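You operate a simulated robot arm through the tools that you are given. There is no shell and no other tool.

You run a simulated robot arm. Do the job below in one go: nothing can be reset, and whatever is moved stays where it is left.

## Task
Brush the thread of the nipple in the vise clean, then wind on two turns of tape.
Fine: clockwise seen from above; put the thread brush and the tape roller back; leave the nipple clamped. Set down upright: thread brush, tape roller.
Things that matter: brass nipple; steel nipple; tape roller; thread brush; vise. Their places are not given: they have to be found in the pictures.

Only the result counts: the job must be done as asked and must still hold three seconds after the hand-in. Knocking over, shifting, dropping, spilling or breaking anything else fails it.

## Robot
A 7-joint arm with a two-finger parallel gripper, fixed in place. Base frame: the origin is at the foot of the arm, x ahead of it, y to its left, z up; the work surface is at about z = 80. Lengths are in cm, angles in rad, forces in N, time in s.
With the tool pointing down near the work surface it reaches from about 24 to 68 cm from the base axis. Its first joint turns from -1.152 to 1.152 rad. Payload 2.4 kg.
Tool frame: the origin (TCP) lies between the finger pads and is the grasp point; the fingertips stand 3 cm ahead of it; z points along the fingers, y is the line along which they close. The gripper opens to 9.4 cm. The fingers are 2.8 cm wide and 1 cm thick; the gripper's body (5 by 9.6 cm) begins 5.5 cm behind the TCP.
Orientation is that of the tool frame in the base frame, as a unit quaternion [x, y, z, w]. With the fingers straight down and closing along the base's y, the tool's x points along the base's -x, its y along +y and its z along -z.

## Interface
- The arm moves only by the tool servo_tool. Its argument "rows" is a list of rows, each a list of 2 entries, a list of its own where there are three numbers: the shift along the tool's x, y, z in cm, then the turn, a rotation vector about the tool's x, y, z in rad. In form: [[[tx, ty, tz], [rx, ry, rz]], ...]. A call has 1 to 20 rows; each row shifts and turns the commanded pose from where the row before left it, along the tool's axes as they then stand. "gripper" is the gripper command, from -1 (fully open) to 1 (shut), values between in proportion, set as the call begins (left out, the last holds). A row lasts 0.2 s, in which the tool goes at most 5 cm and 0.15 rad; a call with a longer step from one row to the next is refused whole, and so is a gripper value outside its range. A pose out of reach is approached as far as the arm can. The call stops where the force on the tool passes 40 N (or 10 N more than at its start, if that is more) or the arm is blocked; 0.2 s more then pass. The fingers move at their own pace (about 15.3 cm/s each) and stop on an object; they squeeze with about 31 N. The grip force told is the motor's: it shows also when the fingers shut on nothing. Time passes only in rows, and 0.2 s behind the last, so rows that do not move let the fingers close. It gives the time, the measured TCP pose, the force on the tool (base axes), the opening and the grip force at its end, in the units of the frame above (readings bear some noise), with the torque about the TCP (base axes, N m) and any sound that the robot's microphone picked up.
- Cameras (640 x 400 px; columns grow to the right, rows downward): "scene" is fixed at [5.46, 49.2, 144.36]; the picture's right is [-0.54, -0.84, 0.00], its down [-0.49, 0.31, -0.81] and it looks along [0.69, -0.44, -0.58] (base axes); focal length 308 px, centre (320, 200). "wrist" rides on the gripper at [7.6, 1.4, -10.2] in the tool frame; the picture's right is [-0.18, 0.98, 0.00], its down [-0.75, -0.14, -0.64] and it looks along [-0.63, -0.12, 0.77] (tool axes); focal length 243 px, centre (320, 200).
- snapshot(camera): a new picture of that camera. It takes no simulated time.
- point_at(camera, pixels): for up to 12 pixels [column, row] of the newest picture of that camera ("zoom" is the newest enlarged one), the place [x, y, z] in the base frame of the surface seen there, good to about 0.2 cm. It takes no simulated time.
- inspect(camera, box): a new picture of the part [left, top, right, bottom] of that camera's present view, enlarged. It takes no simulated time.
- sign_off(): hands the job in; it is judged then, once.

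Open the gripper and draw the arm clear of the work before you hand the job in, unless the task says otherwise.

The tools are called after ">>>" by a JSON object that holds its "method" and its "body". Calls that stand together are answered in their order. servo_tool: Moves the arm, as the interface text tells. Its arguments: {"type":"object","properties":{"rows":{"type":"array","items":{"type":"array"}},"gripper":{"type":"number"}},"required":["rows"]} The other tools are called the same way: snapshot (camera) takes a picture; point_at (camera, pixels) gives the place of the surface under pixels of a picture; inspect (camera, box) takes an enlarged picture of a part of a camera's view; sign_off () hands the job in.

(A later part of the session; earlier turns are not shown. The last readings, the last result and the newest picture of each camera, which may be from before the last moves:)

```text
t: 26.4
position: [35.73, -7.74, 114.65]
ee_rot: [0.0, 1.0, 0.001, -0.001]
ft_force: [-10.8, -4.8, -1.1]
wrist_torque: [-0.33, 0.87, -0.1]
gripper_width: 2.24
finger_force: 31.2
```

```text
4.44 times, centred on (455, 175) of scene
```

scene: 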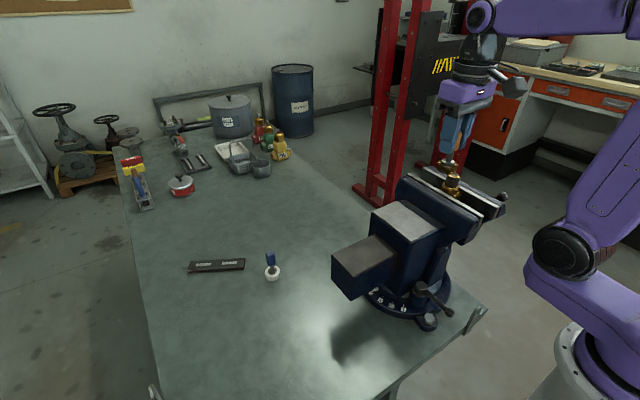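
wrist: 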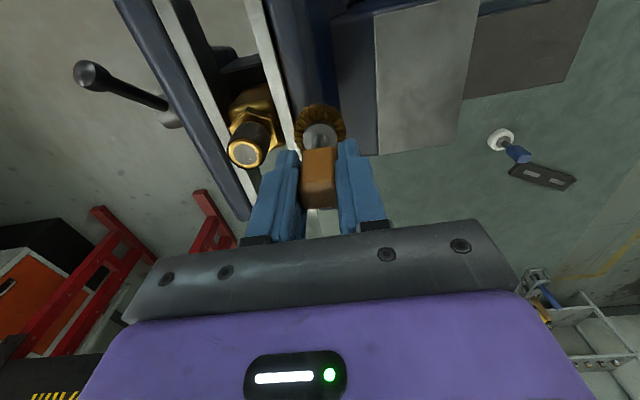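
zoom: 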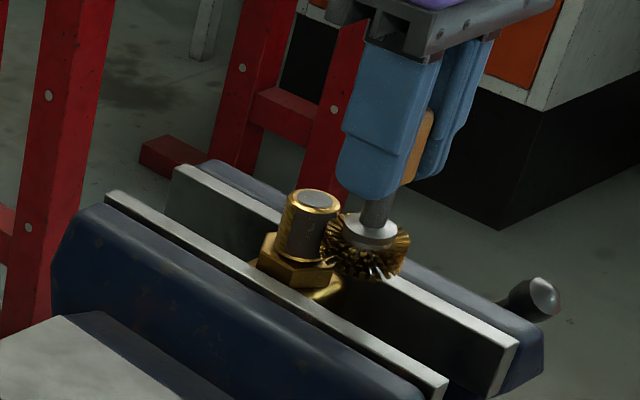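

The thread already looks brighter on the passed side. I finish the first circle from -x to +y with radius 3.15 about (38.97, -7.76).

>>> {"method": "servo_tool", "body": {"rows": [[[0.04, 0, 0], [0, 0, 0]], [[-0.039, 0.493, 0], [0, 0, 0]], [[-0.115, 0.481, 0], [0, 0, 0]], [[-0.189, 0.457, 0], [0, 0, 0]], [[-0.258, 0.421, 0], [0, 0, 0]], [[-0.321, 0.376, 0], [0, 0, 0]]]}}

>>> {"method": "servo_tool", "body": {"rows": [[[-0.376, 0.321, 0], [0, 0, 0]], [[-0.421, 0.258, 0], [0, 0, 0]], [[-0.457, 0.189, 0], [0, 0, 0]], [[-0.481, 0.115, 0], [0, 0, 0]], [[-0.493, 0.039, 0], [0, 0, 0]]]}}

>>> {"method": "inspect", "body": {"camera": "scene", "box": [410, 130, 500, 220]}}

>>> {"method": "inspect", "body": {"camera": "wrist", "box": [215, 60, 375, 170]}}

```text
t: 27.8
position: [36.83, -5.39, 114.46]
ee_rot: [0.0, 1.0, 0.0, 0.0]
ft_force: [-3.5, 1.4, -1.0]
wrist_torque: [0.19, 0.26, -0.03]
gripper_width: 2.27
finger_force: 30.8
```

```text
t: 29.0
position: [38.98, -4.62, 114.63]
ee_rot: [0.0, 1.0, 0.0, 0.0]
ft_force: [-4.2, 10.9, 0.0]
wrist_torque: [0.79, 0.35, -0.12]
gripper_width: 2.25
finger_force: 31.2
```

```text
4.44 times, centred on (455, 175) of scene
```

zoom: 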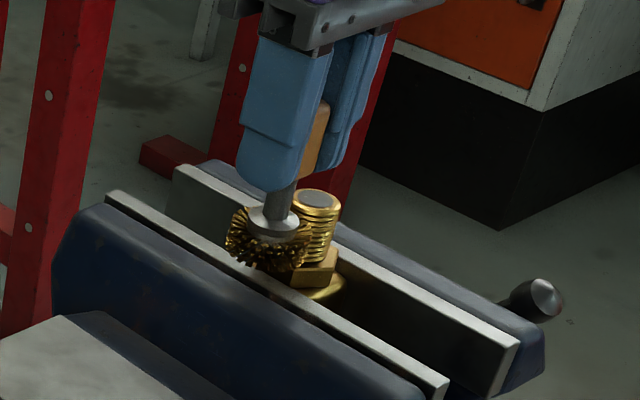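

```text
3.64 times, centred on (295, 115) of wrist
```

zoom: 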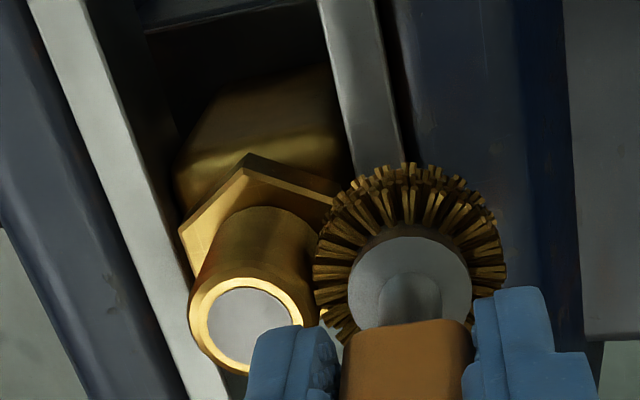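

The whole visible thread is now bright brass. I make a second clockwise turn around the thread to be sure that every side is clean.

>>> {"method": "servo_tool", "body": {"rows": [[[0, 0.02, 0], [0, 0, 0]], [[-0.98, -0.155, 0], [0, 0, 0]], [[-0.884, -0.45, 0], [0, 0, 0]], [[-0.701, -0.701, 0], [0, 0, 0]], [[-0.45, -0.884, 0], [0, 0, 0]], [[-0.155, -0.98, 0], [0, 0, 0]], [[0.155, -0.98, 0], [0, 0, 0]], [[0.45, -0.884, 0], [0, 0, 0]], [[0.701, -0.701, 0], [0, 0, 0]], [[0.884, -0.45, 0], [0, 0, 0]], [[0.98, -0.155, 0], [0, 0, 0]]]}}

>>> {"method": "servo_tool", "body": {"rows": [[[0.98, 0.155, 0], [0, 0, 0]], [[0.884, 0.45, 0], [0, 0, 0]], [[0.701, 0.701, 0], [0, 0, 0]], [[0.45, 0.884, 0], [0, 0, 0]], [[0.155, 0.98, 0], [0, 0, 0]], [[-0.155, 0.98, 0], [0, 0, 0]], [[-0.45, 0.884, 0], [0, 0, 0]], [[-0.701, 0.701, 0], [0, 0, 0]], [[-0.884, 0.45, 0], [0, 0, 0]], [[-0.98, 0.155, 0], [0, 0, 0]]]}}

>>> {"method": "inspect", "body": {"camera": "scene", "box": [410, 130, 500, 220]}}

>>> {"method": "snapshot", "body": {"camera": "wrist"}}

```text
t: 31.4
position: [39.01, -11.03, 114.75]
ee_rot: [0.001, 1.0, 0.0, 0.001]
ft_force: [0.0, -0.8, -0.2]
wrist_torque: [-0.02, 0.02, 0.01]
gripper_width: 2.25
finger_force: 31.0
```

```text
t: 33.6
position: [39.07, -4.53, 114.55]
ee_rot: [0.0, 1.0, 0.0, 0.0]
ft_force: [-0.3, 0.5, -1.6]
wrist_torque: [0.02, 0.01, 0.0]
gripper_width: 2.27
finger_force: 31.3
```

```text
4.44 times, centred on (455, 175) of scene
```

zoom: 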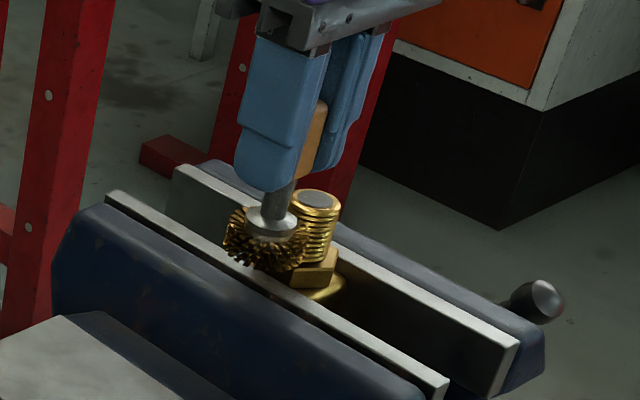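

```text
taken
```

wrist: 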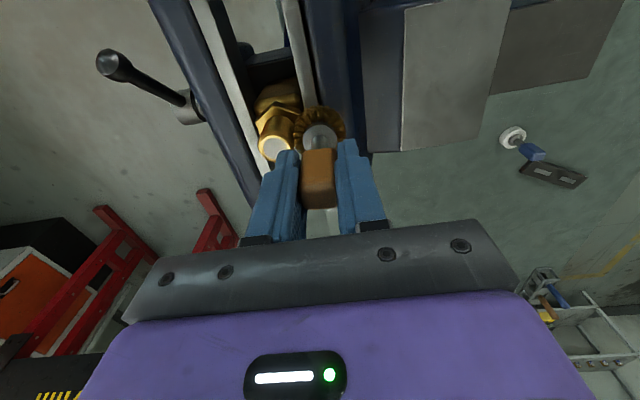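

The second turn met no force any more, so the crust that widened the thread is gone, at least where it touched. I make one more clockwise turn 0.12 cm tighter to be sure of contact everywhere.

>>> {"method": "servo_tool", "body": {"rows": [[[0, -0.12, 0], [0, 0, 0]], [[-0.9425, -0.1493, 0], [0, 0, 0]], [[-0.8502, -0.4332, 0], [0, 0, 0]], [[-0.6748, -0.6748, 0], [0, 0, 0]], [[-0.4332, -0.8502, 0], [0, 0, 0]], [[-0.1493, -0.9425, 0], [0, 0, 0]]]}}

>>> {"method": "servo_tool", "body": {"rows": [[[0.1493, -0.9425, 0], [0, 0, 0]], [[0.4332, -0.8502, 0], [0, 0, 0]], [[0.6748, -0.6748, 0], [0, 0, 0]], [[0.8502, -0.4332, 0], [0, 0, 0]], [[0.9425, -0.1493, 0], [0, 0, 0]]]}}

>>> {"method": "servo_tool", "body": {"rows": [[[0.9425, 0.1493, 0], [0, 0, 0]], [[0.8502, 0.4332, 0], [0, 0, 0]], [[0.6748, 0.6748, 0], [0, 0, 0]], [[0.4332, 0.8502, 0], [0, 0, 0]], [[0.1493, 0.9425, 0], [0, 0, 0]]]}}

>>> {"method": "servo_tool", "body": {"rows": [[[-0.1493, 0.9425, 0], [0, 0, 0]], [[-0.4332, 0.8502, 0], [0, 0, 0]], [[-0.6748, 0.6748, 0], [0, 0, 0]], [[-0.8502, 0.4332, 0], [0, 0, 0]], [[-0.9425, 0.1493, 0], [0, 0, 0]]]}}

```text
t: 35.0
position: [42.24, -8.05, 114.63]
ee_rot: [0.001, 1.0, -0.002, 0.001]
ft_force: [11.0, -0.8, -0.5]
wrist_torque: [-0.06, -0.71, -0.02]
gripper_width: 2.28
finger_force: 30.9
```

```text
t: 36.2
position: [39.05, -10.93, 114.5]
ee_rot: [0.001, 1.0, -0.001, 0.0]
ft_force: [3.2, -7.5, 0.6]
wrist_torque: [-0.44, -0.17, -0.05]
gripper_width: 2.27
finger_force: 31.2
```

```text
t: 37.4
position: [35.9, -7.49, 114.49]
ee_rot: [-0.001, 1.0, 0.002, -0.001]
ft_force: [-11.9, 0.8, -1.4]
wrist_torque: [0.03, 0.62, -0.05]
gripper_width: 2.26
finger_force: 31.2
```

```text
t: 38.6
position: [39.06, -4.52, 114.39]
ee_rot: [0.0, 1.0, 0.0, 0.0]
ft_force: [-3.5, 7.5, -1.9]
wrist_torque: [0.56, 0.2, -0.1]
gripper_width: 2.3
finger_force: 31.0
```

All four sides now gave symmetric contact (11, 7.5, 12, 7.5 N), so the centre (38.97, -7.76) is well calibrated. I back off and raise the brush clear, then yaw the tool so the wrist camera can see the far side of the thread.

>>> {"method": "servo_tool", "body": {"rows": [[[0, 0.8, 0], [0, 0, 0]], [[0, 1.0, 0], [0, 0, 0]], [[0, 0, -2], [0, 0, 0]], [[0, 0, -2], [0, 0, 0]], [[0, 0, -1.5], [0, 0, 0]], [[0, 0, 0], [0, 0, 0]]]}}

>>> {"method": "inspect", "body": {"camera": "scene", "box": [410, 130, 500, 220]}}

>>> {"method": "inspect", "body": {"camera": "wrist", "box": [215, 60, 375, 170]}}

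```text
t: 40.0
position: [39.1, -2.82, 120.11]
ee_rot: [-0.001, 1.0, 0.0, 0.0]
ft_force: [0.0, 0.1, -1.6]
wrist_torque: [0.04, 0.01, 0.01]
gripper_width: 2.27
finger_force: 30.7
```

```text
4.44 times, centred on (455, 175) of scene
```

zoom: 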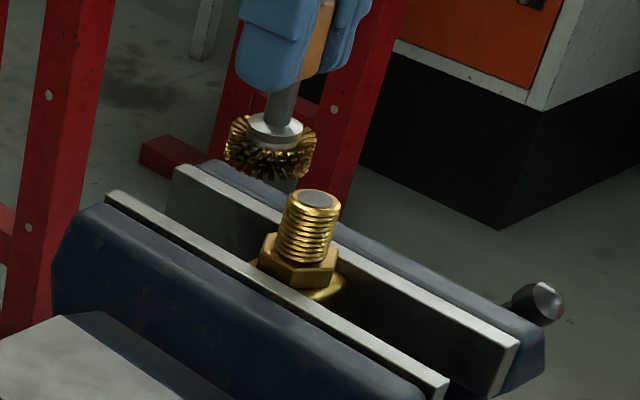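

```text
3.64 times, centred on (295, 115) of wrist
```

zoom: 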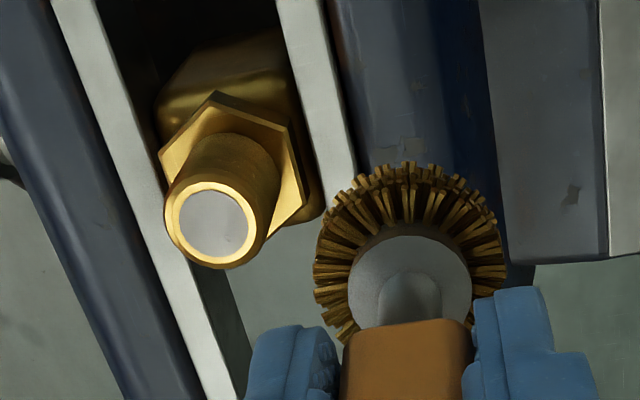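

Both visible sides are bright brass. I yaw the tool by about 2.3 rad to see the +x/-y side of the thread.

>>> {"method": "servo_tool", "body": {"rows": [[[0, 0, 0], [0, 0, -0.145]], [[0, 0, 0], [0, 0, -0.145]], [[0, 0, 0], [0, 0, -0.145]], [[0, 0, 0], [0, 0, -0.145]], [[0, 0, 0], [0, 0, -0.145]], [[0, 0, 0], [0, 0, -0.145]], [[0, 0, 0], [0, 0, -0.145]], [[0, 0, 0], [0, 0, -0.145]], [[0, 0, 0], [0, 0, -0.145]], [[0, 0, 0], [0, 0, -0.145]], [[0, 0, 0], [0, 0, -0.145]], [[0, 0, 0], [0, 0, -0.145]], [[0, 0, 0], [0, 0, -0.145]], [[0, 0, 0], [0, 0, -0.145]], [[0, 0, 0], [0, 0, -0.145]], [[0, 0, 0], [0, 0, 0]]]}}

>>> {"method": "snapshot", "body": {"camera": "wrist"}}

```text
t: 43.4
position: [39.01, -2.94, 119.96]
ee_rot: [0.886, -0.464, 0.0, 0.0]
ft_force: [0.6, 0.0, -0.2]
wrist_torque: [-0.02, -0.01, 0.0]
gripper_width: 2.29
finger_force: 31.2
```

```text
taken
```

wrist: 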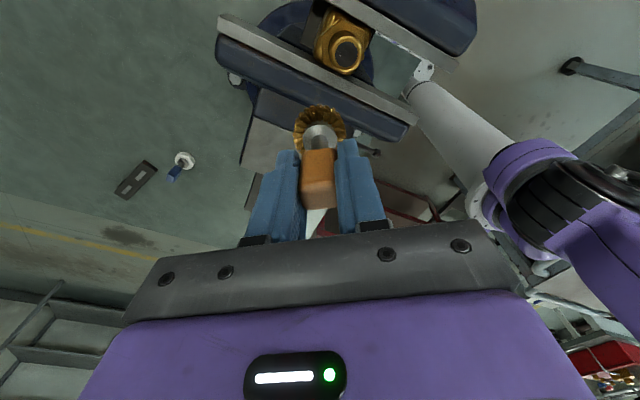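

The camera now looks from the far side; the nipple is at about (343,45). I enlarge it.

>>> {"method": "inspect", "body": {"camera": "wrist", "box": [300, 5, 390, 85]}}

```text
5.00 times, centred on (345, 45) of wrist
```

zoom: 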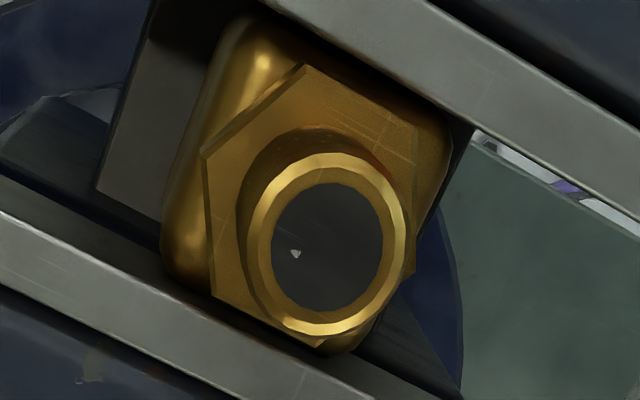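

The far side is clean as well. I yaw back to the original orientation.

>>> {"method": "servo_tool", "body": {"rows": [[[0, 0, 0], [0, 0, 0.145]], [[0, 0, 0], [0, 0, 0.145]], [[0, 0, 0], [0, 0, 0.145]], [[0, 0, 0], [0, 0, 0.145]], [[0, 0, 0], [0, 0, 0.145]], [[0, 0, 0], [0, 0, 0.145]], [[0, 0, 0], [0, 0, 0.145]], [[0, 0, 0], [0, 0, 0.145]], [[0, 0, 0], [0, 0, 0.145]], [[0, 0, 0], [0, 0, 0.145]], [[0, 0, 0], [0, 0, 0.145]], [[0, 0, 0], [0, 0, 0.145]], [[0, 0, 0], [0, 0, 0.145]], [[0, 0, 0], [0, 0, 0.145]], [[0, 0, 0], [0, 0, 0.145]], [[0, 0, 0], [0, 0, 0]]]}}

```text
t: 46.8
position: [38.88, -2.85, 120.01]
ee_rot: [0.002, 1.0, 0.0, 0.0]
ft_force: [-1.1, 0.1, -0.8]
wrist_torque: [-0.01, 0.04, 0.01]
gripper_width: 2.3
finger_force: 30.9
```

Orientation is back. I carry the brush toward its original spot, going over at height first.

>>> {"method": "servo_tool", "body": {"rows": [[[-2, 2.1, 0.3], [0, 0, 0]], [[-2.6, 2.7, 0.6], [0, 0, 0]], [[-2.6, 2.7, 0.6], [0, 0, 0]], [[-2.6, 2.7, 0.6], [0, 0, 0]], [[-2.6, 2.7, 0.8], [0, 0, 0]], [[-2.6, 2.7, 1.0], [0, 0, 0]], [[-2.6, 2.7, 1.5], [0, 0, 0]], [[-2.3, 2.4, 2.0], [0, 0, 0]], [[-1.62, 1.52, 2.0], [0, 0, 0]], [[0, 0, 0], [0, 0, 0]], [[0, 0, 0], [0, 0, 0]]]}}

>>> {"method": "snapshot", "body": {"camera": "wrist"}}

>>> {"method": "snapshot", "body": {"camera": "scene"}}

```text
t: 49.2
position: [60.66, 19.47, 110.74]
ee_rot: [0.001, 1.0, 0.0, 0.0]
ft_force: [-0.9, -0.2, -1.5]
wrist_torque: [0.0, 0.02, 0.02]
gripper_width: 2.29
finger_force: 30.4
```

```text
taken
```

wrist: 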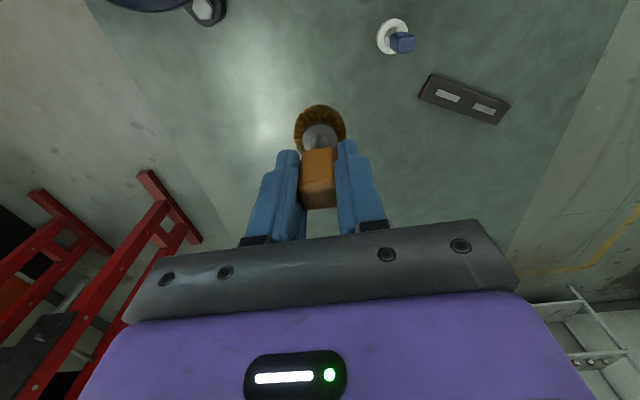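

```text
taken
```

scene: 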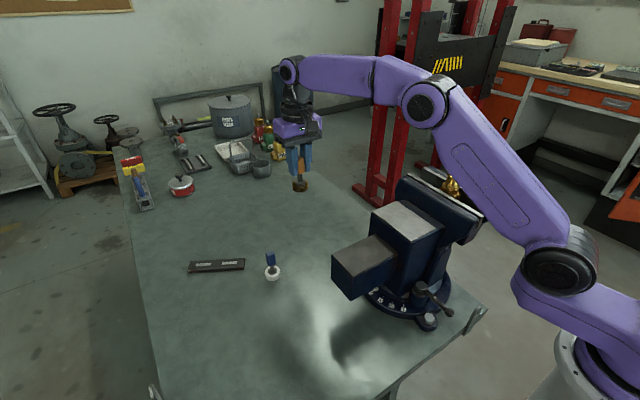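

At (60.5, 19.3, 110.6) above the original spot. I descend to about 1 cm above the bench contact height.

>>> {"method": "servo_tool", "body": {"rows": [[[0, 0, 2], [0, 0, 0]], [[0, 0, 3], [0, 0, 0]], [[0, 0, 3.5], [0, 0, 0]], [[0, 0, 3.5], [0, 0, 0]], [[0, 0, 3.5], [0, 0, 0]], [[0, 0, 3], [0, 0, 0]], [[0, 0, 2], [0, 0, 0]], [[0, 0, 1.2], [0, 0, 0]], [[0, 0, 0.6], [0, 0, 0]], [[0, 0, 0], [0, 0, 0]], [[0, 0, 0], [0, 0, 0]]]}}

>>> {"method": "inspect", "body": {"camera": "scene", "box": [240, 190, 350, 290]}}

>>> {"method": "snapshot", "body": {"camera": "wrist"}}

```text
t: 51.6
position: [60.73, 19.37, 88.06]
ee_rot: [0.0, 1.0, -0.001, 0.0]
ft_force: [-0.1, -0.2, -0.9]
wrist_torque: [-0.03, -0.01, -0.02]
gripper_width: 2.25
finger_force: 30.4
```

```text
4.00 times, centred on (295, 240) of scene
```

zoom: 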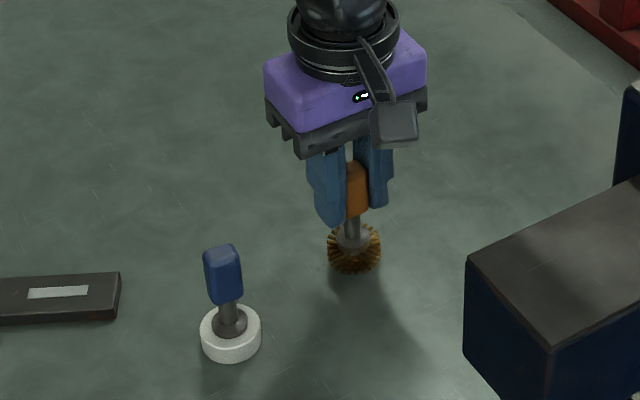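

```text
taken
```

wrist: 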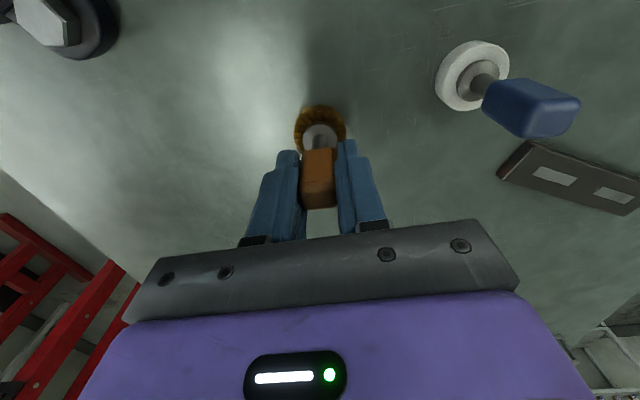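

The brush hovers about 0.7 cm above the bench near its original spot. I lower in small steps until it touches.

>>> {"method": "servo_tool", "body": {"rows": [[[0.1, 0, 0.2], [0, 0, 0]], [[0, 0, 0.2], [0, 0, 0]], [[0, 0, 0.15], [0, 0, 0]], [[0, 0, 0], [0, 0, 0]]]}}

>>> {"method": "servo_tool", "body": {"rows": [[[0, 0, 0.1], [0, 0, 0]], [[0, 0, 0], [0, 0, 0]]]}}

>>> {"method": "servo_tool", "body": {"rows": [[[0, 0, 0.1], [0, 0, 0]], [[0, 0, 0], [0, 0, 0]]]}}

```text
t: 52.6
position: [60.49, 19.23, 87.72]
ee_rot: [0.001, 1.0, 0.0, 0.0]
ft_force: [-0.6, 0.0, -0.6]
wrist_torque: [0.01, 0.0, 0.0]
gripper_width: 2.26
finger_force: 31.7
```

```text
t: 53.2
position: [60.41, 19.28, 87.56]
ee_rot: [0.0, 1.0, 0.0, 0.0]
ft_force: [0.2, -1.1, -0.7]
wrist_torque: [-0.01, -0.01, 0.0]
gripper_width: 2.26
finger_force: 30.5
```

```text
t: 53.8
position: [60.4, 19.3, 87.63]
ee_rot: [0.0, 1.0, 0.0, 0.0]
ft_force: [-0.6, 0.6, -1.0]
wrist_torque: [0.0, 0.0, -0.04]
gripper_width: 2.29
finger_force: 30.6
```

No contact yet at about z 87.55. I continue in 0.1 steps.

>>> {"method": "servo_tool", "body": {"rows": [[[0, 0, 0.1], [0, 0, 0]], [[0, 0, 0], [0, 0, 0]]]}}

>>> {"method": "servo_tool", "body": {"rows": [[[0, 0, 0.08], [0, 0, 0]], [[0, 0, 0], [0, 0, 0]]]}}

>>> {"method": "inspect", "body": {"camera": "scene", "box": [270, 220, 340, 280]}}

```text
t: 54.4
position: [60.52, 19.39, 87.46]
ee_rot: [0.0, 1.0, -0.001, -0.001]
ft_force: [-0.7, 0.1, -1.3]
wrist_torque: [0.0, -0.02, 0.02]
gripper_width: 2.28
finger_force: 30.6
```

```text
t: 55.0
position: [60.43, 19.4, 87.36]
ee_rot: [0.0, 1.0, 0.001, 0.0]
ft_force: [0.7, -0.3, -1.2]
wrist_torque: [0.04, -0.01, 0.0]
gripper_width: 2.26
finger_force: 31.4
```

```text
6.67 times, centred on (305, 250) of scene
```

zoom: 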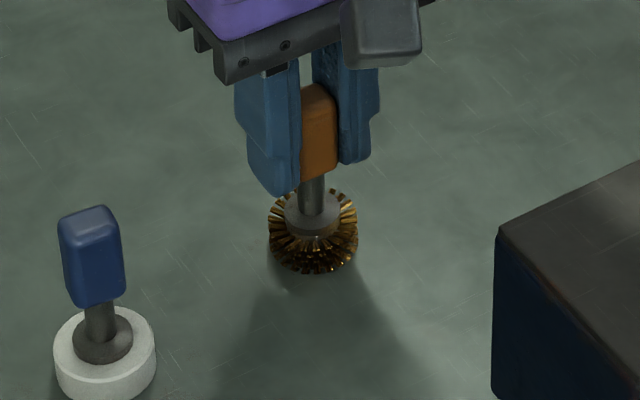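

Still no upward force. I go down another 0.1, checking each time.

>>> {"method": "servo_tool", "body": {"rows": [[[0, 0, 0.08], [0, 0, 0]], [[0, 0, 0], [0, 0, 0]]]}}

>>> {"method": "servo_tool", "body": {"rows": [[[0, 0, 0.08], [0, 0, 0]], [[0, 0, 0], [0, 0, 0]]]}}

```text
t: 55.6
position: [60.34, 19.54, 87.51]
ee_rot: [0.001, 1.0, 0.001, 0.0]
ft_force: [-0.2, -0.9, -1.3]
wrist_torque: [0.01, -0.06, -0.02]
gripper_width: 2.27
finger_force: 30.2
```

```text
t: 56.2
position: [60.45, 19.27, 87.35]
ee_rot: [0.0, 1.0, 0.001, 0.002]
ft_force: [-5.0, -1.0, 14.8]
wrist_torque: [0.15, 0.37, 0.07]
gripper_width: 2.27
finger_force: 31.1
```

Bench contact reached (14.8 N up). I ease off 0.06 cm so the brush just rests, then open the gripper partly and slowly.

>>> {"method": "servo_tool", "body": {"rows": [[[0, 0, -0.06], [0, 0, 0]], [[0, 0, 0], [0, 0, 0]]]}}

```text
t: 56.8
position: [60.41, 19.27, 87.3]
ee_rot: [0.001, 1.0, 0.001, 0.002]
ft_force: [-0.7, 0.1, 16.3]
wrist_torque: [0.23, 0.18, -0.01]
gripper_width: 2.28
finger_force: 30.9
```

>>> {"method": "servo_tool", "body": {"rows": [[[0, 0, -0.06], [0, 0, 0]], [[0, 0, 0], [0, 0, 0]]]}}

```text
t: 57.4
position: [60.4, 19.2, 87.34]
ee_rot: [0.0, 1.0, 0.0, 0.001]
ft_force: [4.0, 0.9, 9.1]
wrist_torque: [0.22, -0.25, -0.04]
gripper_width: 2.27
finger_force: 31.4
```

Upward force is down to 9 N with some stick in the bristles. I ease off another 0.05 before releasing.

>>> {"method": "servo_tool", "body": {"rows": [[[0, 0, -0.05], [0, 0, 0]], [[0, 0, 0], [0, 0, 0]]]}}

```text
t: 58.0
position: [60.4, 19.33, 87.39]
ee_rot: [0.0, 1.0, -0.001, -0.001]
ft_force: [0.5, 0.8, -0.5]
wrist_torque: [0.06, -0.04, 0.01]
gripper_width: 2.32
finger_force: 31.2
```

The brush now just rests on the bench. I open the fingers gradually.

>>> {"method": "servo_tool", "body": {"rows": [[[0, 0, 0], [0, 0, 0]], [[0, 0, 0], [0, 0, 0]]], "gripper": 0.45}}

>>> {"method": "servo_tool", "body": {"rows": [[[0, 0, 0], [0, 0, 0]], [[0, 0, 0], [0, 0, 0]]], "gripper": 0.1}}

>>> {"method": "servo_tool", "body": {"rows": [[[0, 0, 0], [0, 0, 0]], [[0, 0, 0], [0, 0, 0]]], "gripper": -0.6}}

>>> {"method": "snapshot", "body": {"camera": "wrist"}}

>>> {"method": "inspect", "body": {"camera": "scene", "box": [240, 190, 350, 290]}}

```text
t: 58.6
position: [60.35, 19.29, 87.43]
ee_rot: [0.0, 1.0, 0.0, 0.0]
ft_force: [-0.4, -0.2, -0.1]
wrist_torque: [0.01, 0.05, -0.01]
gripper_width: 2.64
finger_force: 0.1
```

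```text
t: 59.2
position: [60.4, 19.3, 87.5]
ee_rot: [0.0, 1.0, 0.0, 0.0]
ft_force: [0.0, 0.0, -0.2]
wrist_torque: [-0.03, 0.02, 0.0]
gripper_width: 4.2
finger_force: 0.0
```

```text
t: 59.8
position: [60.45, 19.28, 87.45]
ee_rot: [0.0, 1.0, 0.0, 0.0]
ft_force: [0.2, -0.2, -1.0]
wrist_torque: [0.02, 0.02, 0.01]
gripper_width: 7.51
finger_force: 0.0
```

```text
taken
```

wrist: 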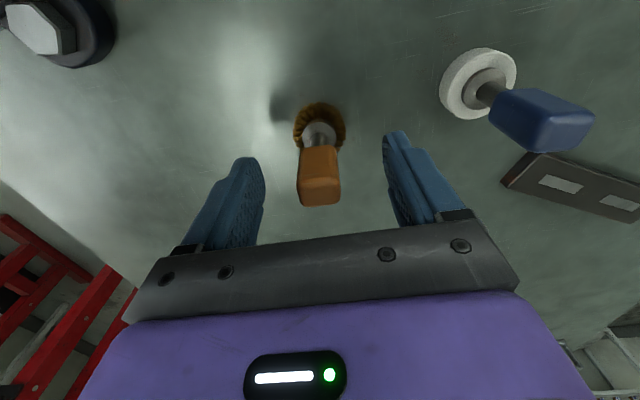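

```text
4.00 times, centred on (295, 240) of scene
```

zoom: 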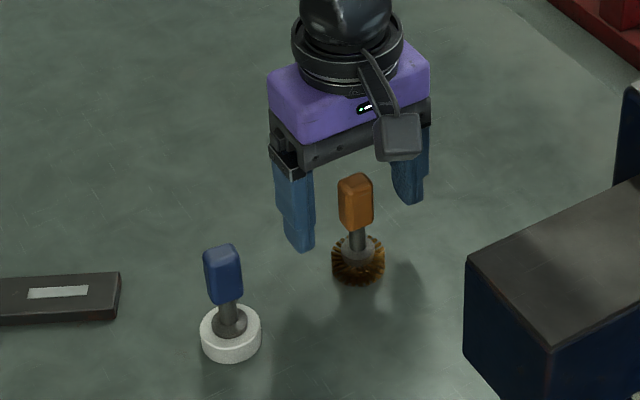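

The brush stands upright at its original place. I raise the open gripper, shift over the roller at about (58.9, 29.8), and look again.

>>> {"method": "servo_tool", "body": {"rows": [[[0, 0, -1], [0, 0, 0]], [[0, 0, -3], [0, 0, 0]], [[0, 0, -3], [0, 0, 0]], [[0, 0, -3], [0, 0, 0]], [[0.3, 2.5, 0], [0, 0, 0]], [[0.4, 2.7, 0], [0, 0, 0]], [[0.4, 2.7, 0], [0, 0, 0]], [[0.4, 2.6, 0], [0, 0, 0]], [[0, 0, 0], [0, 0, 0]], [[0, 0, 0], [0, 0, 0]]], "gripper": -1}}

>>> {"method": "snapshot", "body": {"camera": "wrist"}}

>>> {"method": "inspect", "body": {"camera": "wrist", "box": [270, 80, 370, 170]}}

```text
t: 62.0
position: [59.02, 29.97, 97.55]
ee_rot: [0.0, 1.0, 0.0, 0.0]
ft_force: [0.6, -1.7, 0.1]
wrist_torque: [0.0, 0.01, 0.01]
gripper_width: 9.38
finger_force: 0.0
```

```text
taken
```

wrist: 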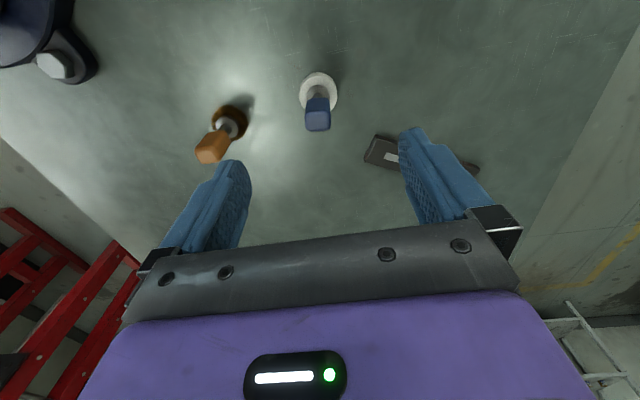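

```text
4.44 times, centred on (320, 125) of wrist
```

zoom: 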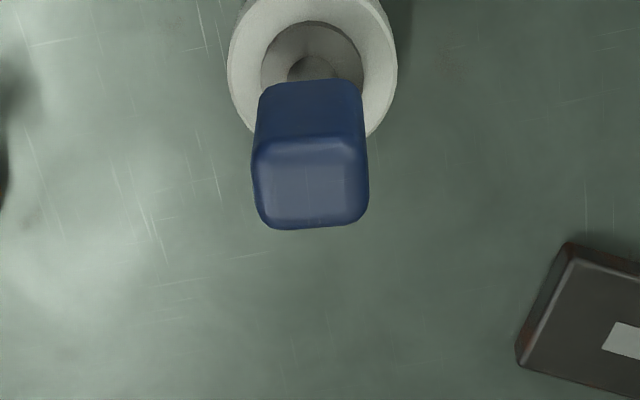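

The roller is at about (318,105) in the picture. I measure its handle top and roll.

>>> {"method": "point_at", "body": {"camera": "zoom", "pixels": [[262, 150], [355, 145], [362, 210], [268, 220], [310, 180], [310, 120], [310, 90], [254, 180], [367, 180], [232, 60], [393, 60], [312, 40]]}}

>>> {"method": "point_at", "body": {"camera": "wrist", "pixels": [[319, 74], [302, 88], [336, 88], [317, 120], [317, 128], [308, 120], [326, 120], [430, 160], [372, 145]]}}

```text
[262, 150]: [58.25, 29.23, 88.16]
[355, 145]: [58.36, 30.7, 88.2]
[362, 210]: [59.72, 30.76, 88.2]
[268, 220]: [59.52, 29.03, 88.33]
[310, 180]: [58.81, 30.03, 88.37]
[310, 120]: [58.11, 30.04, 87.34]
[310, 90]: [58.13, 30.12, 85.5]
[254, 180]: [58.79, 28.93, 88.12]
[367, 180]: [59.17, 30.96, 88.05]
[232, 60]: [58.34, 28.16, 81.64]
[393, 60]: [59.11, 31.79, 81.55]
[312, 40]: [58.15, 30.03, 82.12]
```

```text
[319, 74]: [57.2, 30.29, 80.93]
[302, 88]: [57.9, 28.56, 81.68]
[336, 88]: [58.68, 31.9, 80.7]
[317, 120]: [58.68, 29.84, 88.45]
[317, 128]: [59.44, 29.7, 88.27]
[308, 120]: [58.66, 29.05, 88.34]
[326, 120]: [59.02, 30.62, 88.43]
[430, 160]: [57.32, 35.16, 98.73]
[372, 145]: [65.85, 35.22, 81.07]
```

The handle centre is about (58.95, 29.93), right under the TCP. I descend to z about 87.4.

>>> {"method": "servo_tool", "body": {"rows": [[[0, 0, 2.5], [0, 0, 0]], [[0, 0, 2.5], [0, 0, 0]], [[0, 0, 2.5], [0, 0, 0]], [[0, 0, 1.5], [0, 0, 0]], [[0, 0, 0.8], [0, 0, 0]], [[0, 0, 0.25], [0, 0, 0]], [[0, 0, 0], [0, 0, 0]]], "gripper": -1}}

>>> {"method": "snapshot", "body": {"camera": "wrist"}}

>>> {"method": "inspect", "body": {"camera": "scene", "box": [220, 200, 330, 290]}}

```text
t: 63.6
position: [58.83, 29.82, 87.46]
ee_rot: [0.0, 1.0, 0.0, -0.001]
ft_force: [0.3, 0.2, 0.7]
wrist_torque: [-0.01, 0.05, 0.02]
gripper_width: 9.41
finger_force: 0.1
```

```text
taken
```

wrist: 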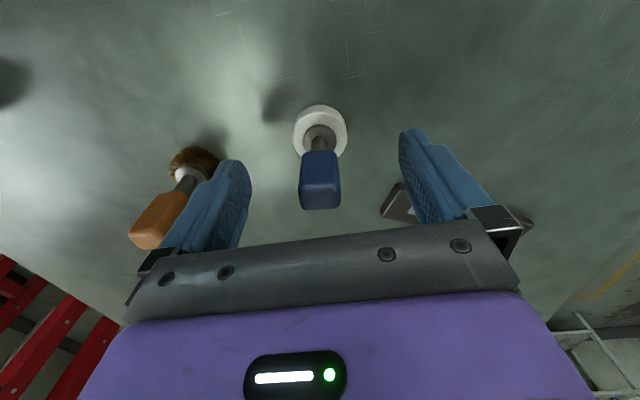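

```text
4.44 times, centred on (275, 245) of scene
```

zoom: 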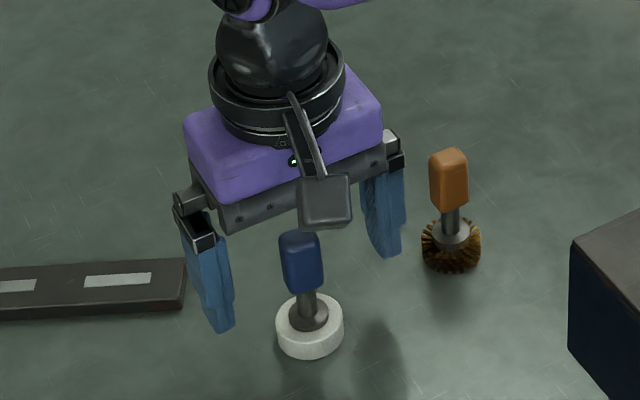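

The handle sits centrally between the fingers. I close the gripper on the roller handle.

>>> {"method": "servo_tool", "body": {"rows": [[[0, 0, 0], [0, 0, 0]], [[0, 0, 0], [0, 0, 0]], [[0, 0, 0], [0, 0, 0]], [[0, 0, 0], [0, 0, 0]]], "gripper": 1}}

>>> {"method": "snapshot", "body": {"camera": "wrist"}}

>>> {"method": "inspect", "body": {"camera": "wrist", "box": [255, 80, 375, 170]}}

```text
t: 64.6
position: [58.79, 29.93, 87.44]
ee_rot: [0.0, 1.0, -0.001, 0.0]
ft_force: [0.6, 0.5, 0.8]
wrist_torque: [0.0, 0.01, 0.02]
gripper_width: 2.31
finger_force: 31.0
```

```text
taken
```

wrist: 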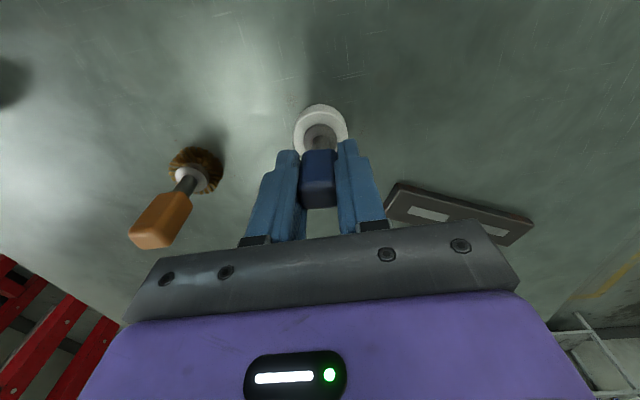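

```text
4.44 times, centred on (315, 125) of wrist
```

zoom: 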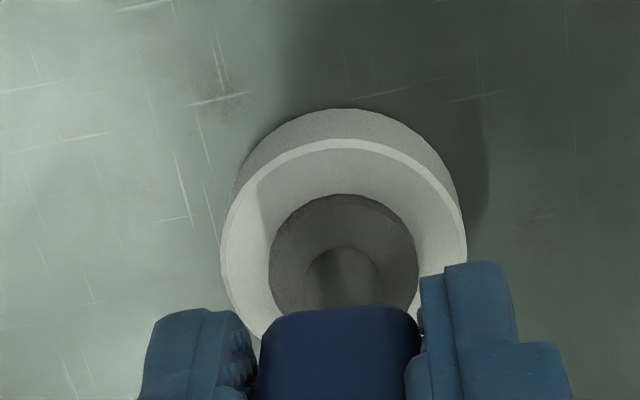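

The roller is held (31 N, 2.3 cm). I lift it straight up slowly to about z 101.

>>> {"method": "servo_tool", "body": {"rows": [[[0, 0, -0.5], [0, 0, 0]], [[0, 0, -1.5], [0, 0, 0]], [[0, 0, -3], [0, 0, 0]], [[0, 0, -3.5], [0, 0, 0]], [[0, 0, -3], [0, 0, 0]], [[0, 0, -2.5], [0, 0, 0]], [[0, 0, 0], [0, 0, 0]]]}}

>>> {"method": "servo_tool", "body": {"rows": [[[2, -2.5, -1.5], [0, 0, 0]], [[2, -3, -2], [0, 0, 0]], [[2, -3.3, -2], [0, 0, 0]], [[2, -3.3, -2], [0, 0, 0]], [[2, -3.3, -2], [0, 0, 0]], [[2, -3.3, -2], [0, 0, 0]], [[2, -3.3, -2], [0, 0, 0]], [[2, -3.3, -2], [0, 0, 0]], [[2, -3.3, -1.5], [0, 0, 0]], [[1.9, -3.2, -1], [0, 0, 0]], [[0, -1, -0.5], [0, 0, 0]], [[0, 0, 0], [0, 0, 0]], [[0, 0, 0], [0, 0, 0]]]}}

>>> {"method": "snapshot", "body": {"camera": "wrist"}}

>>> {"method": "snapshot", "body": {"camera": "scene"}}

```text
t: 66.2
position: [59.09, 29.95, 101.48]
ee_rot: [0.001, 1.0, 0.0, 0.0]
ft_force: [0.1, 0.2, -1.3]
wrist_torque: [0.01, 0.0, -0.01]
gripper_width: 2.3
finger_force: 31.5
```

```text
t: 69.0
position: [39.25, -3.21, 120.2]
ee_rot: [0.0, 1.0, -0.001, 0.0]
ft_force: [-0.8, 0.0, -0.4]
wrist_torque: [0.0, -0.01, 0.0]
gripper_width: 2.26
finger_force: 30.9
```

```text
taken
```

wrist: 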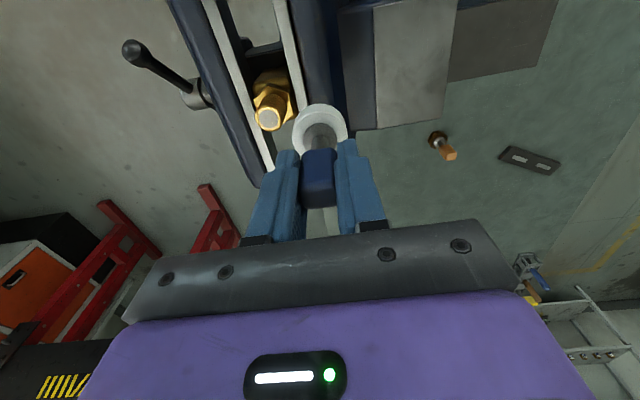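

```text
taken
```

scene: 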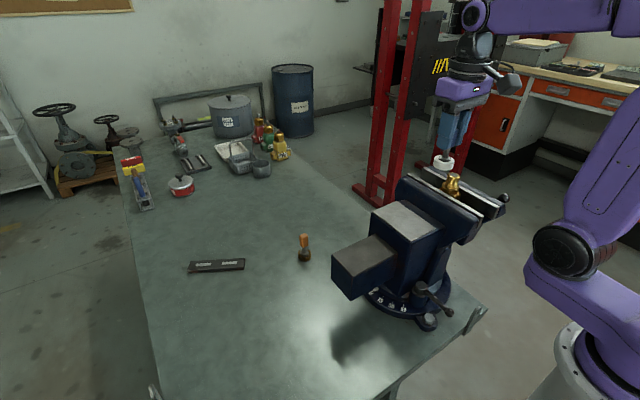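

The roller is above the vise on the +y side of the nipple. I take a second reading of the pose before descending.

>>> {"method": "servo_tool", "body": {"rows": [[[0, 0, 0], [0, 0, 0]], [[0, 0, 0], [0, 0, 0]]]}}

>>> {"method": "servo_tool", "body": {"rows": [[[0, 0, 0], [0, 0, 0]]]}}

```text
t: 69.6
position: [39.23, -3.12, 120.26]
ee_rot: [0.0, 1.0, 0.0, 0.001]
ft_force: [-0.2, -0.2, -1.2]
wrist_torque: [-0.01, 0.0, 0.01]
gripper_width: 2.29
finger_force: 30.9
```

```text
t: 70.0
position: [39.24, -3.15, 120.19]
ee_rot: [0.0, 1.0, 0.0, 0.0]
ft_force: [-0.4, -0.1, -1.0]
wrist_torque: [0.0, -0.03, 0.0]
gripper_width: 2.26
finger_force: 31.4
```

The pose is steadily (39.24, -3.16, 120.2). I shift -0.35 in x, lower to thread height (TCP z about 114.5), and approach to just short of contact.

>>> {"method": "servo_tool", "body": {"rows": [[[0.35, 0.2, 0], [0, 0, 0]], [[0, 0, 1.5], [0, 0, 0]], [[0, 0, 1.5], [0, 0, 0]], [[0, 0, 1.5], [0, 0, 0]], [[0, 0, 1.2], [0, 0, 0]], [[0, 0, 0], [0, 0, 0]], [[0, 0, 0], [0, 0, 0]]]}}

>>> {"method": "inspect", "body": {"camera": "scene", "box": [410, 130, 500, 220]}}

>>> {"method": "inspect", "body": {"camera": "wrist", "box": [215, 60, 375, 170]}}

```text
t: 71.6
position: [38.75, -2.89, 114.51]
ee_rot: [-0.001, 1.0, -0.001, 0.0]
ft_force: [0.2, -0.3, -1.4]
wrist_torque: [0.02, 0.0, -0.01]
gripper_width: 2.23
finger_force: 30.8
```

```text
4.44 times, centred on (455, 175) of scene
```

zoom: 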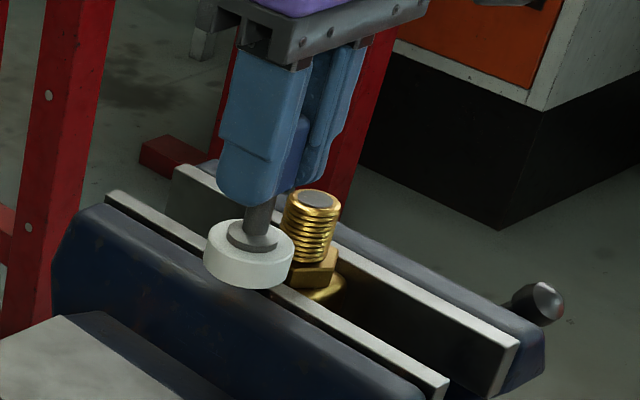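

```text
3.64 times, centred on (295, 115) of wrist
```

zoom: 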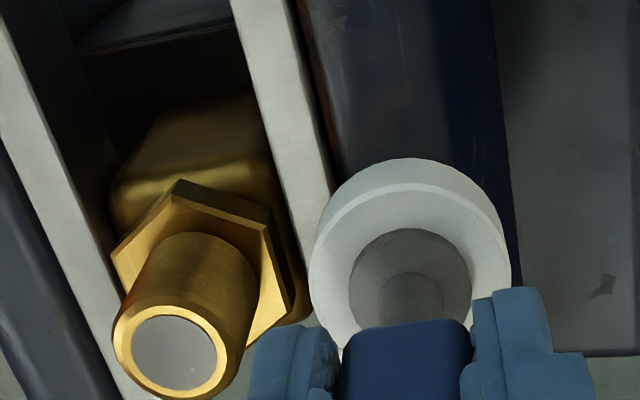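

The roll stands beside the thread at the right height. I take two further readings to fix my position.

>>> {"method": "servo_tool", "body": {"rows": [[[0, 0, 0], [0, 0, 0]]]}}

>>> {"method": "servo_tool", "body": {"rows": [[[0, 0, 0], [0, 0, 0]]]}}

>>> {"method": "point_at", "body": {"camera": "zoom", "pixels": [[172, 352], [172, 310], [118, 345], [226, 360], [172, 395], [420, 180], [420, 200], [312, 270], [508, 255], [410, 235]]}}

```text
t: 72.0
position: [38.69, -2.81, 114.33]
ee_rot: [0.0, 1.0, 0.0, 0.0]
ft_force: [-0.4, 0.0, -1.1]
wrist_torque: [0.01, -0.01, 0.0]
gripper_width: 2.22
finger_force: 31.0
```

```text
t: 72.4
position: [38.69, -2.79, 114.51]
ee_rot: [0.0, 1.0, 0.0, 0.0]
ft_force: [-0.8, -0.6, -1.4]
wrist_torque: [0.0, 0.0, 0.01]
gripper_width: 2.24
finger_force: 30.8
```

```text
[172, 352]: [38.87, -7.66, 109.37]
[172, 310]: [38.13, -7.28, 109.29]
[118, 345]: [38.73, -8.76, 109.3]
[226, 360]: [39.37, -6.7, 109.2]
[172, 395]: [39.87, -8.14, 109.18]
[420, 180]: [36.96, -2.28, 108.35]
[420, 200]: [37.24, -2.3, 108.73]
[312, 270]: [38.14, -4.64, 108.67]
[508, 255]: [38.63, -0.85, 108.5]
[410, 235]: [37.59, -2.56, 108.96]
```

Dead reckoning and readings agree here at about (38.66, -2.8, 114.4), and the roll axis relates to the TCP as the brush did. I move +0.22 in x and approach along -y to just short of contact.

>>> {"method": "servo_tool", "body": {"rows": [[[-0.22, -0.5, 0], [0, 0, 0]], [[0, -0.6, 0], [0, 0, 0]], [[0, -0.35, 0], [0, 0, 0]], [[0, 0, 0], [0, 0, 0]]]}}

>>> {"method": "inspect", "body": {"camera": "wrist", "box": [215, 60, 375, 170]}}

```text
t: 73.4
position: [39.02, -4.33, 114.3]
ee_rot: [0.0, 1.0, 0.0, 0.0]
ft_force: [0.1, -0.9, -0.6]
wrist_torque: [0.0, 0.0, 0.03]
gripper_width: 2.22
finger_force: 30.9
```

```text
3.64 times, centred on (295, 115) of wrist
```

zoom: 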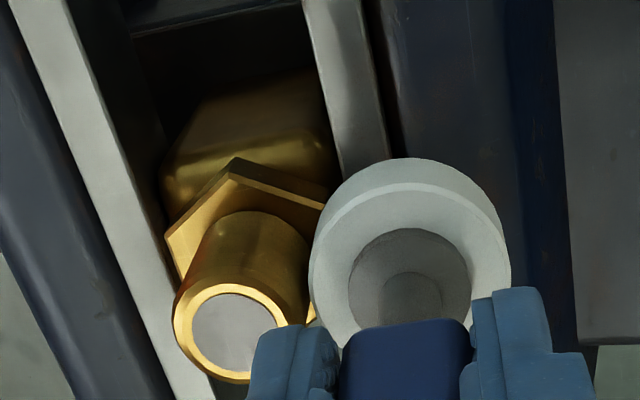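

The gap is nearly closed at zoom (312,250). I step in by 0.08 at a time until the force reads a few newtons.

>>> {"method": "servo_tool", "body": {"rows": [[[0, -0.08, 0], [0, 0, 0]], [[0, 0, 0], [0, 0, 0]]]}}

>>> {"method": "servo_tool", "body": {"rows": [[[0, -0.08, 0], [0, 0, 0]], [[0, 0, 0], [0, 0, 0]]]}}

>>> {"method": "servo_tool", "body": {"rows": [[[0, -0.08, 0], [0, 0, 0]], [[0, 0, 0], [0, 0, 0]]]}}

```text
t: 74.0
position: [39.04, -4.22, 114.21]
ee_rot: [0.0, 1.0, 0.0, -0.001]
ft_force: [0.4, 0.3, -0.7]
wrist_torque: [0.0, 0.0, 0.01]
gripper_width: 2.2
finger_force: 31.4
```

```text
t: 74.6
position: [39.01, -4.29, 114.17]
ee_rot: [0.0, 1.0, 0.001, -0.001]
ft_force: [0.0, -0.7, -0.9]
wrist_torque: [0.02, 0.05, 0.0]
gripper_width: 2.23
finger_force: 30.9
```

```text
t: 75.2
position: [38.9, -4.32, 114.19]
ee_rot: [0.001, 1.0, 0.0, -0.001]
ft_force: [0.4, -0.5, -1.1]
wrist_torque: [-0.01, 0.0, -0.01]
gripper_width: 2.19
finger_force: 31.2
```

No force yet at commanded y ≈ -4.48. I continue in 0.08 steps.

>>> {"method": "servo_tool", "body": {"rows": [[[0, -0.08, 0], [0, 0, 0]], [[0, 0, 0], [0, 0, 0]]]}}

>>> {"method": "servo_tool", "body": {"rows": [[[0, -0.06, 0], [0, 0, 0]], [[0, 0, 0], [0, 0, 0]]]}}

```text
t: 75.8
position: [38.97, -4.5, 114.16]
ee_rot: [0.0, 1.0, 0.002, 0.0]
ft_force: [-0.3, 8.1, 0.3]
wrist_torque: [0.62, -0.07, 0.05]
gripper_width: 2.2
finger_force: 31.5
```

```text
t: 76.4
position: [38.99, -4.41, 114.2]
ee_rot: [0.0, 1.0, 0.0, 0.0]
ft_force: [1.5, 13.3, -1.7]
wrist_torque: [1.03, -0.12, 0.01]
gripper_width: 2.23
finger_force: 30.9
```

Contact: 8 N at commanded y -4.56, 13 N at -4.62, so contact begins at about -4.49. I ease to a moderate press and begin winding clockwise in a short 18-degree arc to check the centre.

>>> {"method": "servo_tool", "body": {"rows": [[[-0.2, 0.03, 0], [0, 0, 0]], [[-0.302, -0.02, 0], [0, 0, 0]], [[-0.49, -0.118, 0], [0, 0, 0]]]}}

>>> {"method": "inspect", "body": {"camera": "wrist", "box": [215, 60, 375, 170]}}

```text
t: 77.2
position: [39.77, -4.64, 114.31]
ee_rot: [0.001, 1.0, 0.0, 0.0]
ft_force: [-0.6, 7.3, -1.2]
wrist_torque: [0.58, -0.01, -0.04]
gripper_width: 2.22
finger_force: 31.1
```

```text
3.64 times, centred on (295, 115) of wrist
```

zoom: 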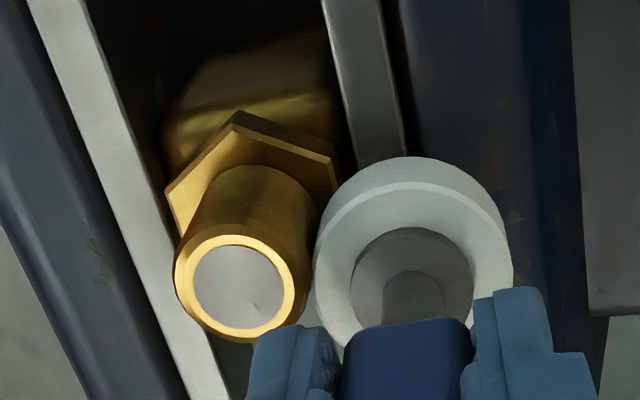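

Normal force about 7 N with friction 2.4 N at 72 degrees, consistent with the assumed centre. I wind on to 45 degrees.

>>> {"method": "servo_tool", "body": {"rows": [[[-0.461, -0.181, 0], [0, 0, 0]], [[-0.428, -0.262, 0], [0, 0, 0]], [[-0.382, -0.326, 0], [0, 0, 0]]]}}

>>> {"method": "inspect", "body": {"camera": "scene", "box": [410, 130, 500, 220]}}

```text
t: 78.0
position: [41.11, -5.4, 114.32]
ee_rot: [0.0, 1.0, 0.0, 0.001]
ft_force: [2.3, 4.1, -0.8]
wrist_torque: [0.36, -0.18, -0.02]
gripper_width: 2.24
finger_force: 31.3
```

```text
4.44 times, centred on (455, 175) of scene
```

zoom: 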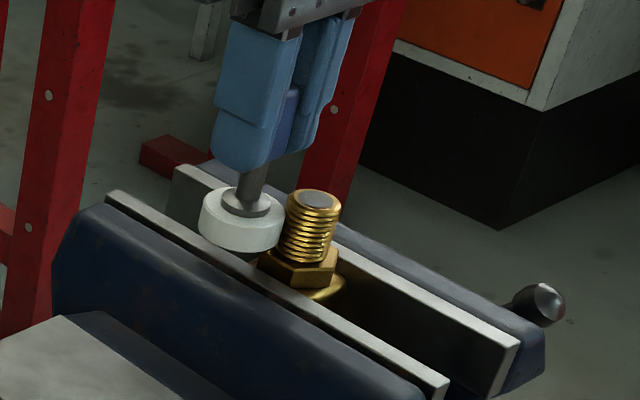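

Normal force about 5 N at 45 degrees. I continue to 0 degrees (+x side), keeping a touch more pressure.

>>> {"method": "servo_tool", "body": {"rows": [[[-0.32, -0.384, 0], [0, 0, 0]], [[-0.256, -0.428, 0], [0, 0, 0]], [[-0.186, -0.464, 0], [0, 0, 0]]]}}

>>> {"method": "servo_tool", "body": {"rows": [[[-0.111, -0.488, 0], [0, 0, 0]], [[-0.033, -0.501, 0], [0, 0, 0]]]}}

>>> {"method": "inspect", "body": {"camera": "wrist", "box": [215, 60, 375, 170]}}

```text
t: 78.8
position: [42.1, -6.7, 114.26]
ee_rot: [0.001, 1.0, -0.002, 0.002]
ft_force: [10.5, 6.4, 0.0]
wrist_torque: [0.41, -0.74, -0.08]
gripper_width: 2.25
finger_force: 30.8
```

```text
t: 79.4
position: [42.17, -7.78, 114.09]
ee_rot: [0.0, 1.0, 0.0, 0.002]
ft_force: [15.0, 7.9, 0.3]
wrist_torque: [0.59, -1.1, -0.16]
gripper_width: 2.27
finger_force: 30.8
```

```text
3.64 times, centred on (295, 115) of wrist
```

zoom: 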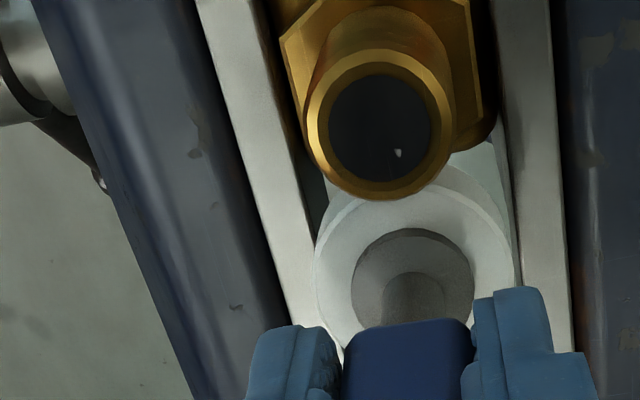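

Normal force is 15 N at +x, so the centre lies about 0.04 cm toward +x. I ease off slightly and wind on toward -45 degrees.

>>> {"method": "servo_tool", "body": {"rows": [[[-0.001, -0.501, 0], [0, 0, 0]], [[0.087, -0.488, 0], [0, 0, 0]], [[0.192, -0.464, 0], [0, 0, 0]]]}}

>>> {"method": "servo_tool", "body": {"rows": [[[0.262, -0.428, 0], [0, 0, 0]], [[0.326, -0.382, 0], [0, 0, 0]]]}}

>>> {"method": "inspect", "body": {"camera": "scene", "box": [410, 130, 500, 220]}}

```text
t: 80.2
position: [41.76, -9.29, 114.24]
ee_rot: [0.001, 1.0, -0.002, 0.0]
ft_force: [7.7, -2.7, -0.1]
wrist_torque: [-0.15, -0.52, -0.08]
gripper_width: 2.22
finger_force: 31.1
```

```text
t: 80.8
position: [41.14, -10.03, 114.25]
ee_rot: [0.001, 1.0, 0.0, 0.001]
ft_force: [4.1, -1.1, -0.2]
wrist_torque: [-0.16, -0.37, -0.01]
gripper_width: 2.26
finger_force: 31.5
```

```text
4.44 times, centred on (455, 175) of scene
```

zoom: 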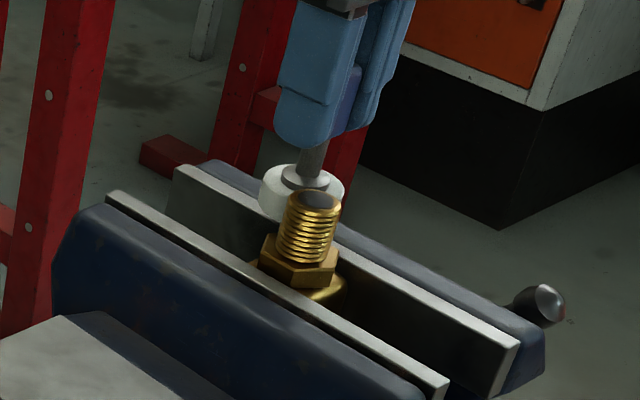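

Normal force is 8 N then about 5 N, all in contact. I continue to -90 degrees.

>>> {"method": "servo_tool", "body": {"rows": [[[0.382, -0.32, 0], [0, 0, 0]], [[0.428, -0.265, 0], [0, 0, 0]], [[0.464, -0.2, 0], [0, 0, 0]]]}}

>>> {"method": "servo_tool", "body": {"rows": [[[0.488, -0.127, 0], [0, 0, 0]], [[0.501, -0.049, 0], [0, 0, 0]]]}}

>>> {"method": "inspect", "body": {"camera": "wrist", "box": [255, 60, 415, 170]}}

```text
t: 81.6
position: [39.75, -10.79, 114.22]
ee_rot: [0.001, 1.0, 0.0, -0.001]
ft_force: [1.2, -2.4, -0.8]
wrist_torque: [-0.18, -0.09, -0.03]
gripper_width: 2.24
finger_force: 31.1
```

```text
t: 82.2
position: [38.68, -10.99, 114.14]
ee_rot: [0.001, 1.0, 0.0, -0.001]
ft_force: [0.5, -1.9, 0.1]
wrist_torque: [-0.11, 0.01, 0.0]
gripper_width: 2.25
finger_force: 31.0
```

```text
3.64 times, centred on (335, 115) of wrist
```

zoom: 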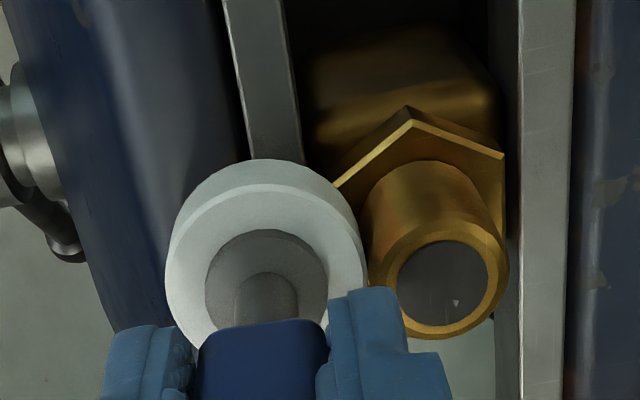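

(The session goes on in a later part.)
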